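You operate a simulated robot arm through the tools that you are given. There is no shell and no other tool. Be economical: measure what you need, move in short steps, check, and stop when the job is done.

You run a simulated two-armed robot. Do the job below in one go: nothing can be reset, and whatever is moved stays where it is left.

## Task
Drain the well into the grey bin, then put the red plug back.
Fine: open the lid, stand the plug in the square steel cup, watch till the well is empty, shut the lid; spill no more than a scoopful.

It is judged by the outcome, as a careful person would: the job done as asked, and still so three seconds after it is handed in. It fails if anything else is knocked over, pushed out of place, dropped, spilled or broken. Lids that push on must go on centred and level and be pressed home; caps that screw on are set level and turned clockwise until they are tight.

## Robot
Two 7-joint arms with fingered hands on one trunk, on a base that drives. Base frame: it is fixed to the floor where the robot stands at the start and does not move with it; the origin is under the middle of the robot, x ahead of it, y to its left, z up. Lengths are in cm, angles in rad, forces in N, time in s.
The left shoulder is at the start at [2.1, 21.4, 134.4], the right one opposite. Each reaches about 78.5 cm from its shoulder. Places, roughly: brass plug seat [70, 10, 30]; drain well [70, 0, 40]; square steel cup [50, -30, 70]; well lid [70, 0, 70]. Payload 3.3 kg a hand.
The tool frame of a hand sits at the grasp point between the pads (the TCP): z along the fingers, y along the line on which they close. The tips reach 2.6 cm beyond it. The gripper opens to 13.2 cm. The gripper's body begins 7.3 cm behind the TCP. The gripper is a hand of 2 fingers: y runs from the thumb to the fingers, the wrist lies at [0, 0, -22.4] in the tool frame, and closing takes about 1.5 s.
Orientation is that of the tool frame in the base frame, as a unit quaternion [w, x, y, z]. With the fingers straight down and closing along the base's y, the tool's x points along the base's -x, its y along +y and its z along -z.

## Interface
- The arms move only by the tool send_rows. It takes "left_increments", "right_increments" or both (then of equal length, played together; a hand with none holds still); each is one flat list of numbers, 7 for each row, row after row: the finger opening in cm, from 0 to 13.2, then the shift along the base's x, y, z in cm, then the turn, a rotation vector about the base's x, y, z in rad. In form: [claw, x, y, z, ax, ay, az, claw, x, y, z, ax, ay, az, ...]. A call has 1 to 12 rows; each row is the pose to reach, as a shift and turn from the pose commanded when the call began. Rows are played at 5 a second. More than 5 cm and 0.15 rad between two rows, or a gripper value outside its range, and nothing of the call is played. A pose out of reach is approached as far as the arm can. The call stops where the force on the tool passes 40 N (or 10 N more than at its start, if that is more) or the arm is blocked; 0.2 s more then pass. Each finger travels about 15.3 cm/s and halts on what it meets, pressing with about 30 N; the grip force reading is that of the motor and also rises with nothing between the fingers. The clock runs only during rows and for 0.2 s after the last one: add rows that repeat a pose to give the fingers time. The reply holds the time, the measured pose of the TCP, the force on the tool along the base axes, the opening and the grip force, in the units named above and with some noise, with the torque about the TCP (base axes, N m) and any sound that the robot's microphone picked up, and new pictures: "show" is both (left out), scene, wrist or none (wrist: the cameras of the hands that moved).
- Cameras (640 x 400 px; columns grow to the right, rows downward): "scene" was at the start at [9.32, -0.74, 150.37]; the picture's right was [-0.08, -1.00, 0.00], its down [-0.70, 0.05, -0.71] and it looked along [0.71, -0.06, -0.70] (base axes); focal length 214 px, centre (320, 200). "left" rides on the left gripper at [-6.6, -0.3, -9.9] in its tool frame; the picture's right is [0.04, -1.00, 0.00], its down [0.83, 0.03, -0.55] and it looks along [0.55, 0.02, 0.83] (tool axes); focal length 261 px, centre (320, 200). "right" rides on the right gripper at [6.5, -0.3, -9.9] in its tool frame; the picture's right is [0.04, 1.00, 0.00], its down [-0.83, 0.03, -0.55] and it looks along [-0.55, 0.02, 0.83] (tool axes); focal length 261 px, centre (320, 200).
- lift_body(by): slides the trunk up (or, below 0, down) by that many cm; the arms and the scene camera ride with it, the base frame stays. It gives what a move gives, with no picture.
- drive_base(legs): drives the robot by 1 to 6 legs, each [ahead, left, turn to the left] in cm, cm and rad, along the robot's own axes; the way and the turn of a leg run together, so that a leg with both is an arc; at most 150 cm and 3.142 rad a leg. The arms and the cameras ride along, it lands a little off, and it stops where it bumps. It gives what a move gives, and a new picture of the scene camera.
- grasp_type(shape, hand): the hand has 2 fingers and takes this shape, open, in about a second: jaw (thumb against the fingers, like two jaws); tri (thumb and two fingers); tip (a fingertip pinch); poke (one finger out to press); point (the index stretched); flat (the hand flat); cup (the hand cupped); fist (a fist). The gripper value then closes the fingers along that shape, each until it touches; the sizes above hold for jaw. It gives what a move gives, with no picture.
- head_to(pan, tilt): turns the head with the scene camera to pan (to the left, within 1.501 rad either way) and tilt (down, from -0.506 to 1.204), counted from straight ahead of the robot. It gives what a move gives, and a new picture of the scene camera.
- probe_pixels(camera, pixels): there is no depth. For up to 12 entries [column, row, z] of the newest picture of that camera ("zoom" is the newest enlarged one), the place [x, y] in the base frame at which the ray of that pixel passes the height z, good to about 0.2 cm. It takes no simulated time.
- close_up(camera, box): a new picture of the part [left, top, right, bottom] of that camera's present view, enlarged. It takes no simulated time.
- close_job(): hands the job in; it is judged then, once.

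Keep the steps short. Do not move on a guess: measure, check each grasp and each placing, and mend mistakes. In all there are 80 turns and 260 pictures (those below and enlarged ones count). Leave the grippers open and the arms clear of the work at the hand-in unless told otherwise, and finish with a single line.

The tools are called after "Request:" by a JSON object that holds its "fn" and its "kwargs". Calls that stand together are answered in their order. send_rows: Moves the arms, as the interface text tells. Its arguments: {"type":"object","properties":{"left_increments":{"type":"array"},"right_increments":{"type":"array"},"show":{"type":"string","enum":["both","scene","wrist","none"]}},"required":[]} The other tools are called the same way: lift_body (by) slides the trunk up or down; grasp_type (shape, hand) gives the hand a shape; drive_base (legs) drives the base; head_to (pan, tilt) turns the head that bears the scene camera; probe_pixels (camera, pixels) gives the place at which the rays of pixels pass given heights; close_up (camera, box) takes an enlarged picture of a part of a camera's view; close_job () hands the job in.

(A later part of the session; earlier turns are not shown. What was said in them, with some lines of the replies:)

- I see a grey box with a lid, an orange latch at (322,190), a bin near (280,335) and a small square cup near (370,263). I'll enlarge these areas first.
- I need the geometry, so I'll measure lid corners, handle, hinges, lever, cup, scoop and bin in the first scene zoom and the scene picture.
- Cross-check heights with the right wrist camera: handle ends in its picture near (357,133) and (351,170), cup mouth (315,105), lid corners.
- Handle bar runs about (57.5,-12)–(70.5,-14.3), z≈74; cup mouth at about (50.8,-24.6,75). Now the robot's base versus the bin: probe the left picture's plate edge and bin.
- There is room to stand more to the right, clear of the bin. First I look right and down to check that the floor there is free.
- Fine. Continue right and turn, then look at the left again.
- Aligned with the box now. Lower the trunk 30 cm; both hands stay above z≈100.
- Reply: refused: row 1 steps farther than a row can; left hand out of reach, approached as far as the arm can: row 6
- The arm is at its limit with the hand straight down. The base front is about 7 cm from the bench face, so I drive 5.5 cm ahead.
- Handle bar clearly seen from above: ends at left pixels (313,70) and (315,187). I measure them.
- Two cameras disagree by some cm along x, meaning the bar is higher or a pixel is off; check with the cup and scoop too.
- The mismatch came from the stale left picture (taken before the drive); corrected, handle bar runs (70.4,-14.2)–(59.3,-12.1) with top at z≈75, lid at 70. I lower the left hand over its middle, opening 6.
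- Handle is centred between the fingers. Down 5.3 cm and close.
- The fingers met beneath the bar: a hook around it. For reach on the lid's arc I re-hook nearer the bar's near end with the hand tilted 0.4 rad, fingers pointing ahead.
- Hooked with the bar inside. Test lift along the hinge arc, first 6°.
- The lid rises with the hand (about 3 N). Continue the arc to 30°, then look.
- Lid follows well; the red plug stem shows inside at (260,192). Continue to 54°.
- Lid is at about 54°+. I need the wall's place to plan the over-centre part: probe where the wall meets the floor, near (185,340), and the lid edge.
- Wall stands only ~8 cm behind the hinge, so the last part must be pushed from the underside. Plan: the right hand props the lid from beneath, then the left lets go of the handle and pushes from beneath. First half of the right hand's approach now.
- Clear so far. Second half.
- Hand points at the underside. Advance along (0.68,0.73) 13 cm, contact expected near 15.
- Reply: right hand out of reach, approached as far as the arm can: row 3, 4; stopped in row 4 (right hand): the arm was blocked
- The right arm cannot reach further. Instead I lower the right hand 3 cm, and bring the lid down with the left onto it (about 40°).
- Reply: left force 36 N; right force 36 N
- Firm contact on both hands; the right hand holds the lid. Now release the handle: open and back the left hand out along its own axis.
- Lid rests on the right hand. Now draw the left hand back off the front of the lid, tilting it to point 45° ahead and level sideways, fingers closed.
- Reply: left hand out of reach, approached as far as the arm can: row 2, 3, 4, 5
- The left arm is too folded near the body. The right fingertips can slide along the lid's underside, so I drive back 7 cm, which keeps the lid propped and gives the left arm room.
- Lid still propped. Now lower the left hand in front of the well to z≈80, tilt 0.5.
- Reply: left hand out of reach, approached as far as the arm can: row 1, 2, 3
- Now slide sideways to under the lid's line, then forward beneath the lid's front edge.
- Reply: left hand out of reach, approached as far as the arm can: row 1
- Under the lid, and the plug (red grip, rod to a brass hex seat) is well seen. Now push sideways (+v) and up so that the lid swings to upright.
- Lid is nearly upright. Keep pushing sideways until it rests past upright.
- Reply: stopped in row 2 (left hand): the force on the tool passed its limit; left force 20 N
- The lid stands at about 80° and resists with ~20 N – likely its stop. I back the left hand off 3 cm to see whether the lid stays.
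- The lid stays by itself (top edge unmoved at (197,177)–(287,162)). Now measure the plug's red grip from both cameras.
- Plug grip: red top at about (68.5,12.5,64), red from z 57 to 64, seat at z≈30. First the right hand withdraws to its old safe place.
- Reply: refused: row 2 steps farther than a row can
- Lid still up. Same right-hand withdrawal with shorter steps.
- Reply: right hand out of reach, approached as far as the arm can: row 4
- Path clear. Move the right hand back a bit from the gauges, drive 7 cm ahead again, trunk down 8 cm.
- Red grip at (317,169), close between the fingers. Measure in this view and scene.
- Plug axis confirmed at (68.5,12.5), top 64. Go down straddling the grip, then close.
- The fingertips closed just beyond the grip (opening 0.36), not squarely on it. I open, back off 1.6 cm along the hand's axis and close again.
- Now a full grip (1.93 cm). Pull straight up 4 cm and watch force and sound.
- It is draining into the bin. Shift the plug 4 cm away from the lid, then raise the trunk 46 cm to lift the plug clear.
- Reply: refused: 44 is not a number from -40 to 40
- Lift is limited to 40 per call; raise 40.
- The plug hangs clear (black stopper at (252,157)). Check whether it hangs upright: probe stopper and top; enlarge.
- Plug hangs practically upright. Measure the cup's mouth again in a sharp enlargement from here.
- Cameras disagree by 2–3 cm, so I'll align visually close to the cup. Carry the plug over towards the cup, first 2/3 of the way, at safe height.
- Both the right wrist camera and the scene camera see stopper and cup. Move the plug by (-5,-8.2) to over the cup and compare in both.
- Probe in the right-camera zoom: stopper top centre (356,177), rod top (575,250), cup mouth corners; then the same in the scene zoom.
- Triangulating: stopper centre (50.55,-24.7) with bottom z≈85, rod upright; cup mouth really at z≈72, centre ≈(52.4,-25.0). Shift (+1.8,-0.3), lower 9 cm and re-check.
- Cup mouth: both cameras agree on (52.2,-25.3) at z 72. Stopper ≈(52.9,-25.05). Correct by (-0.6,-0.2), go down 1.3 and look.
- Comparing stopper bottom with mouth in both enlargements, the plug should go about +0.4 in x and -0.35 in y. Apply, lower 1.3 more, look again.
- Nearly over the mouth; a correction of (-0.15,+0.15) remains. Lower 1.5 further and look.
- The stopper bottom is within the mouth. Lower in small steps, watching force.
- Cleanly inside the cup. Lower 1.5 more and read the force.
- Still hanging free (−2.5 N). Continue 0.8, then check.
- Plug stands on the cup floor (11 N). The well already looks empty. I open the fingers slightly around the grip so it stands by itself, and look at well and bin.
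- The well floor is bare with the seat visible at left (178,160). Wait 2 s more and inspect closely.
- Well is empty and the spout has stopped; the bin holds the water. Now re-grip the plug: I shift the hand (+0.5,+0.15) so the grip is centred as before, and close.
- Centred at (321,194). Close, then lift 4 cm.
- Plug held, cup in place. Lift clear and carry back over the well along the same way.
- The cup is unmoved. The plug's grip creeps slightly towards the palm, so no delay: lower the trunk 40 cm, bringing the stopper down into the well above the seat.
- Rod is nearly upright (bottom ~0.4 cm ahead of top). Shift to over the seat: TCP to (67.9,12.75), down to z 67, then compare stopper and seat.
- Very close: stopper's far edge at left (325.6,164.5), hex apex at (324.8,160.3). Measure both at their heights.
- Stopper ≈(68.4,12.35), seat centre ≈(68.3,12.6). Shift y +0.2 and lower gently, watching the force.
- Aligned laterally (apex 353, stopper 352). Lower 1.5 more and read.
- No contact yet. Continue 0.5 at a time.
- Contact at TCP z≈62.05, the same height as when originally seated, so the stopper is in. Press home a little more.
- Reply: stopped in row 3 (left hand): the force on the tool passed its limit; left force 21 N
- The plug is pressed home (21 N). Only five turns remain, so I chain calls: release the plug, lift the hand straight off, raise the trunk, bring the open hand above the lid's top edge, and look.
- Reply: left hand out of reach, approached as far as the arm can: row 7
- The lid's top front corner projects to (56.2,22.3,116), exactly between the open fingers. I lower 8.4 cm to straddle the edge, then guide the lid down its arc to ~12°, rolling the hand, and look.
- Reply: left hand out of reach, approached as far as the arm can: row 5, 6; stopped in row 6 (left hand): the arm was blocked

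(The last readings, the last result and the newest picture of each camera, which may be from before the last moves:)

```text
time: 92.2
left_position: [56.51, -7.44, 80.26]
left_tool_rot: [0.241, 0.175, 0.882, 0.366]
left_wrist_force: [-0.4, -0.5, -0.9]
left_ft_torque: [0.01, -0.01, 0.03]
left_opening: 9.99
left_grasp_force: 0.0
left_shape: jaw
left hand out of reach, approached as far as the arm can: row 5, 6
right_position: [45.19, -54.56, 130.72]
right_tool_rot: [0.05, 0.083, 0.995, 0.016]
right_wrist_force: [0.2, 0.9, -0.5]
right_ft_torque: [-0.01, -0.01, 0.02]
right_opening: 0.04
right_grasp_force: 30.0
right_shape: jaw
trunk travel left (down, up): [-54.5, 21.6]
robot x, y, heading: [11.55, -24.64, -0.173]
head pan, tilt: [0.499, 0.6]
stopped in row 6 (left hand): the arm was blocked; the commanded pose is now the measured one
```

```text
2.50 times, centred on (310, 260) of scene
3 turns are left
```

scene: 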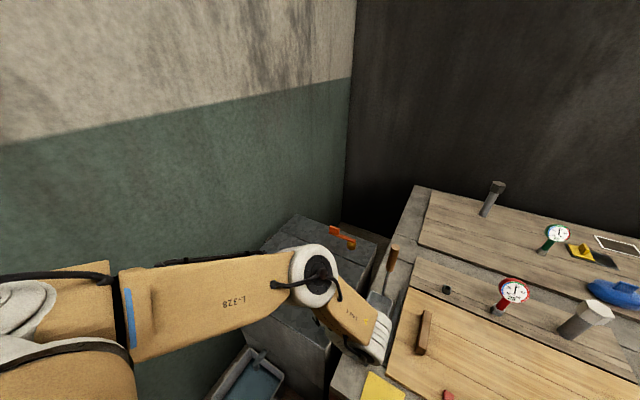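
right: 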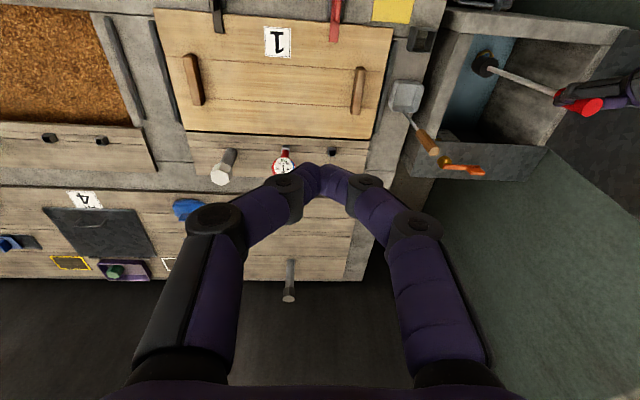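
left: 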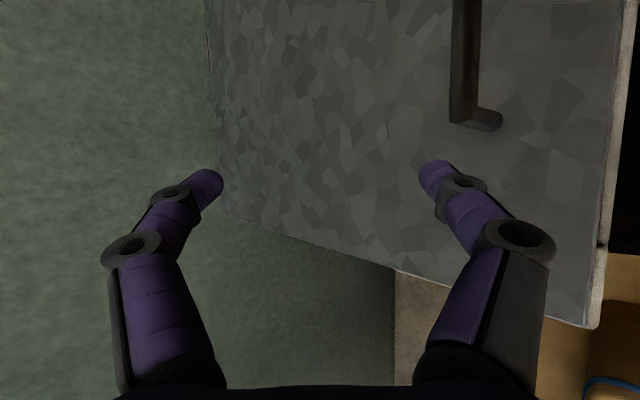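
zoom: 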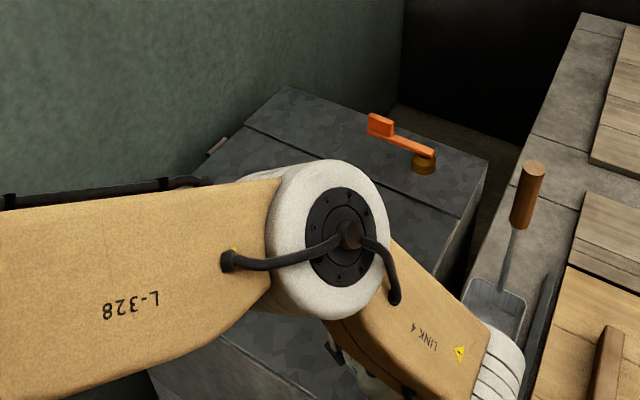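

The lid went down with the hand and looks shut; both fingers are above it. Chain: lift and level the hand, close the fingers, press the lid gently at its handle side, then go up clear, open both hands and look at everything.

Request:
{"fn": "send_rows", "kwargs": {"left_increments": [10, 0, 0, 3, -0.12, 0.021, 0, 8, 0.2, -0.3, 6, -0.24, 0.042, 0, 5, 0.4, -0.6, 9, -0.36, 0.063, 0, 2, 0.6, -0.9, 12, -0.48, 0.084, 0, 0, 0.8, -1.2, 14, -0.6, 0.105, 0, 0, 1, -1.6, 16, -0.72, 0.126, 0, 0, 1, -1.6, 16, -0.72, 0.126, 0], "show": "wrist"}}

Request:
{"fn": "send_rows", "kwargs": {"left_increments": [0, 0, 0, -4.5, 0, 0, 0, 0, 0, 0, -9, 0, 0, 0, 0, 0, 0, -13.5, 0, 0, 0, 0, 0, 0, -18, 0, 0, 0, 0, 0, 0, -21, 0, 0, 0, 0, 0, 0, -22.5, 0, 0, 0, 0, 0, 0, -23.5, 0, 0, 0, 0, 0, 0, -24.5, 0, 0, 0, 0, 0, 0, -25, 0, 0, 0], "show": "wrist"}}

Request:
{"fn": "send_rows", "kwargs": {"left_increments": [0, 0, 0, 4.5, 0, 0, 0, 0, 0, 0, 9, 0, 0, 0, 0, 0, 0, 13.5, 0, 0, 0, 4, 0, 2, 18, 0, 0, 0, 8, 0, 5, 22, 0, 0, 0, 12, 0, 8, 25, 0, 0, 0, 12, 0, 10, 28, 0, 0, 0], "right_increments": [0, 0, 0, 0, 0, 0, 0, 0, 0, 0, 0, 0, 0, 0, 0, 0, 0, 0, 0, 0, 0, 4, 0, 0, 0, 0, 0, 0, 8, 0, 0, 0, 0, 0, 0, 12, 0, 0, 0, 0, 0, 0, 12, 0, 0, 0, 0, 0, 0], "show": "both"}}

Request:
{"fn": "lift_body", "kwargs": {"by": 15}}

Request:
{"fn": "head_to", "kwargs": {"pan": 0.35, "tilt": 1.05}}

Request:
{"fn": "close_up", "kwargs": {"camera": "scene", "box": [160, 80, 400, 280]}}

Request:
{"fn": "close_up", "kwargs": {"camera": "left", "box": [0, 0, 640, 400]}}

```text
time: 93.8
left_position: [57.33, -9.51, 96.22]
left_tool_rot: [0.234, 0.106, 0.966, 0.017]
left_wrist_force: [-0.5, 0.8, 0.1]
left_ft_torque: [-0.01, 0.02, -0.01]
left_opening: 0.0
left_grasp_force: 30.2
left_shape: jaw
right_position: [45.06, -54.73, 130.75]
right_tool_rot: [0.051, 0.085, 0.995, 0.017]
right_wrist_force: [0.2, 1.1, 0.6]
right_ft_torque: [-0.02, 0.02, 0.03]
right_opening: 0.0
right_grasp_force: 30.0
right_shape: jaw
trunk travel left (down, up): [-54.5, 21.6]
robot x, y, heading: [11.65, -24.38, -0.173]
head pan, tilt: [0.499, 0.6]
```

left: 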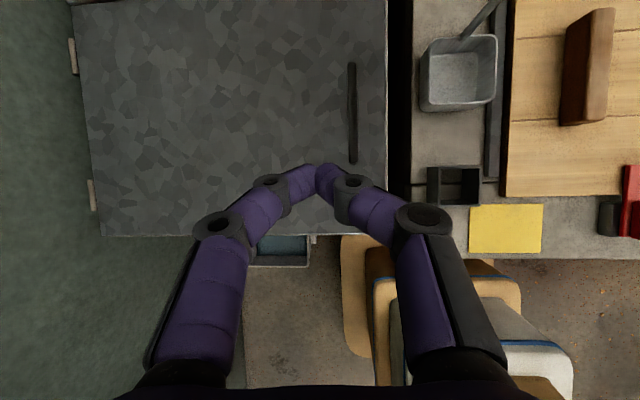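

```text
time: 95.4
left_position: [57.68, -9.62, 73.15]
left_tool_rot: [0.241, 0.103, 0.965, 0.017]
left_wrist_force: [-9.3, 2.4, 29.9]
left_ft_torque: [0.12, 0.03, 0.03]
left_opening: 0.0
left_grasp_force: 29.2
left_shape: jaw
right_position: [44.98, -54.67, 130.9]
right_tool_rot: [0.052, 0.084, 0.995, 0.017]
right_wrist_force: [1.4, -0.3, 0.4]
right_ft_torque: [0.0, 0.03, 0.0]
right_opening: 0.0
right_grasp_force: 30.2
right_shape: jaw
trunk travel left (down, up): [-54.5, 21.6]
robot x, y, heading: [11.51, -24.97, -0.173]
head pan, tilt: [0.499, 0.6]
stopped in row 8 (left hand): the force on the tool passed its limit (the readings are from after the stop); the commanded pose is now the measured one
```

left: 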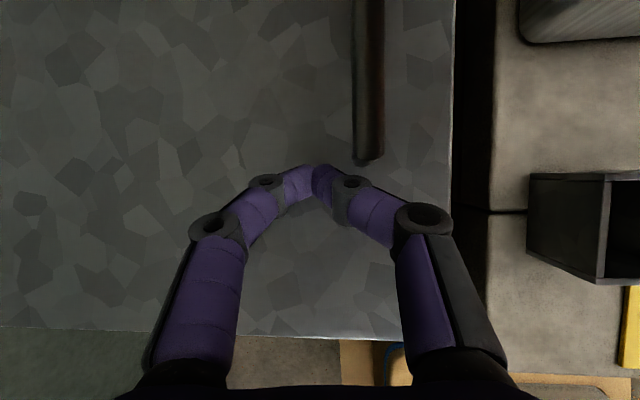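

```text
time: 97.0
left_position: [57.61, 0.53, 101.15]
left_tool_rot: [0.239, 0.103, 0.965, 0.017]
left_wrist_force: [0.6, -0.5, 0.0]
left_ft_torque: [0.0, -0.02, 0.01]
left_opening: 11.96
left_grasp_force: 0.1
left_shape: jaw
right_position: [45.0, -54.55, 130.74]
right_tool_rot: [0.05, 0.083, 0.995, 0.017]
right_wrist_force: [0.5, 0.3, 0.1]
right_ft_torque: [0.01, -0.02, 0.02]
right_opening: 11.97
right_grasp_force: 0.0
right_shape: jaw
trunk travel left (down, up): [-54.5, 21.6]
robot x, y, heading: [11.82, -24.48, -0.169]
head pan, tilt: [0.499, 0.6]
```

scene: 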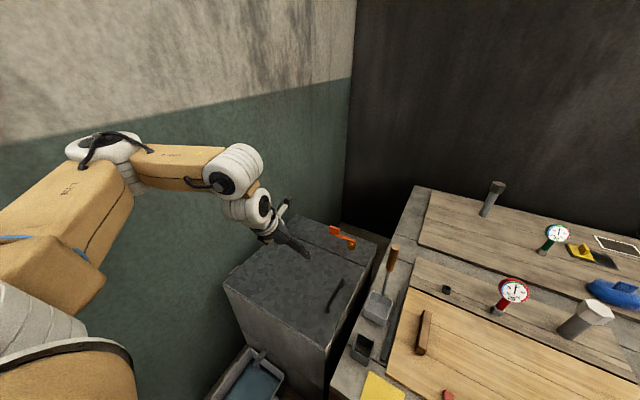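
right: 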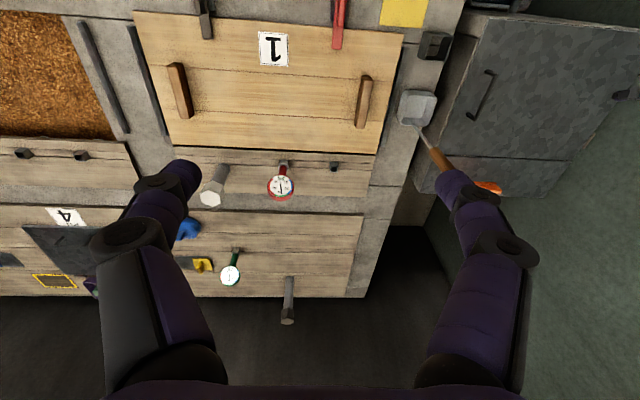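
left: 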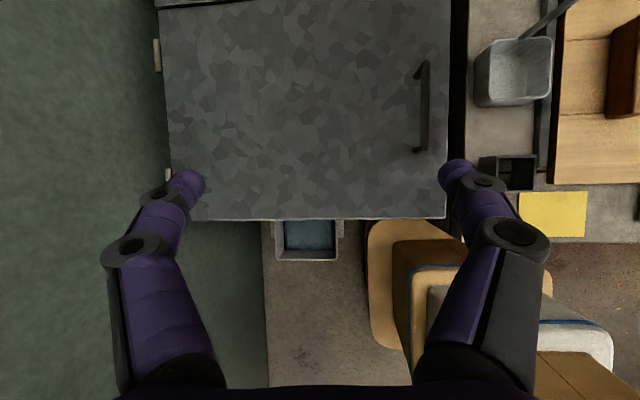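

```text
time: 98.7
left_position: [57.71, 0.45, 116.15]
left_tool_rot: [0.239, 0.104, 0.965, 0.017]
left_wrist_force: [0.5, 0.5, 0.5]
left_ft_torque: [0.0, -0.01, -0.02]
left_opening: 11.98
left_grasp_force: 0.0
left_shape: jaw
right_position: [45.04, -54.64, 145.84]
right_tool_rot: [0.05, 0.084, 0.995, 0.016]
right_wrist_force: [-0.6, 0.1, -0.5]
right_ft_torque: [0.02, 0.01, -0.02]
right_opening: 11.94
right_grasp_force: 0.2
right_shape: jaw
trunk travel left (down, up): [-69.5, 6.6]
robot x, y, heading: [11.85, -24.68, -0.178]
head pan, tilt: [0.499, 0.6]
```

```text
time: 99.6
left_position: [57.69, 0.58, 116.11]
left_tool_rot: [0.238, 0.102, 0.966, 0.017]
left_wrist_force: [-0.1, -0.2, 0.5]
left_ft_torque: [0.01, 0.02, 0.0]
left_opening: 11.99
left_grasp_force: 0.1
left_shape: jaw
right_position: [45.0, -54.64, 145.82]
right_tool_rot: [0.05, 0.083, 0.995, 0.017]
right_wrist_force: [0.2, -0.4, 0.2]
right_ft_torque: [0.02, -0.01, -0.03]
right_opening: 12.0
right_grasp_force: 0.1
right_shape: jaw
trunk travel left (down, up): [-69.5, 6.6]
robot x, y, heading: [11.56, -24.46, -0.172]
head pan, tilt: [0.351, 1.051]
```

scene: 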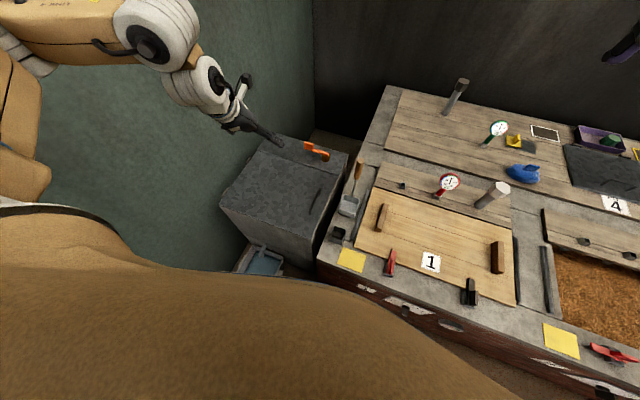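

```text
2.00 times, centred on (280, 180) of scene
```

zoom: 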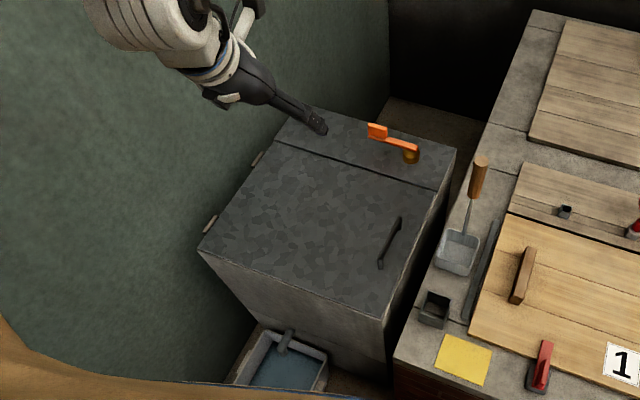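

```text
1.00 times, centred on (320, 200) of left
2 turns are left
```

zoom: 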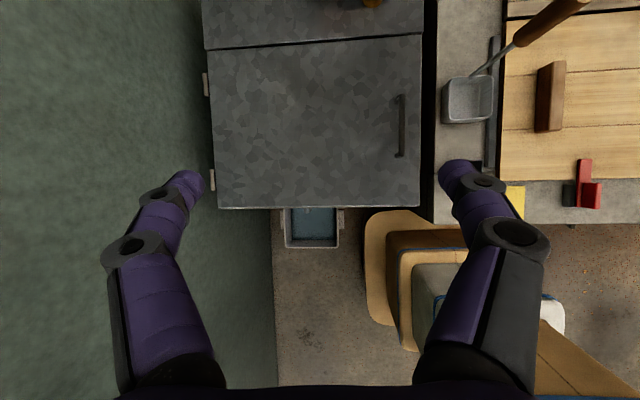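

The lid is flush all round, the cup, scoop and bin are in their places, the water is in the bin, and both hands are open and clear. I hand the job in.

Request:
{"fn": "close_job", "kwargs": {}}

```text
The job is handed in.
```

The well is drained into the grey bin, the red plug is pressed back into its seat, the lid is shut flush, and I saw no spill or displaced items.
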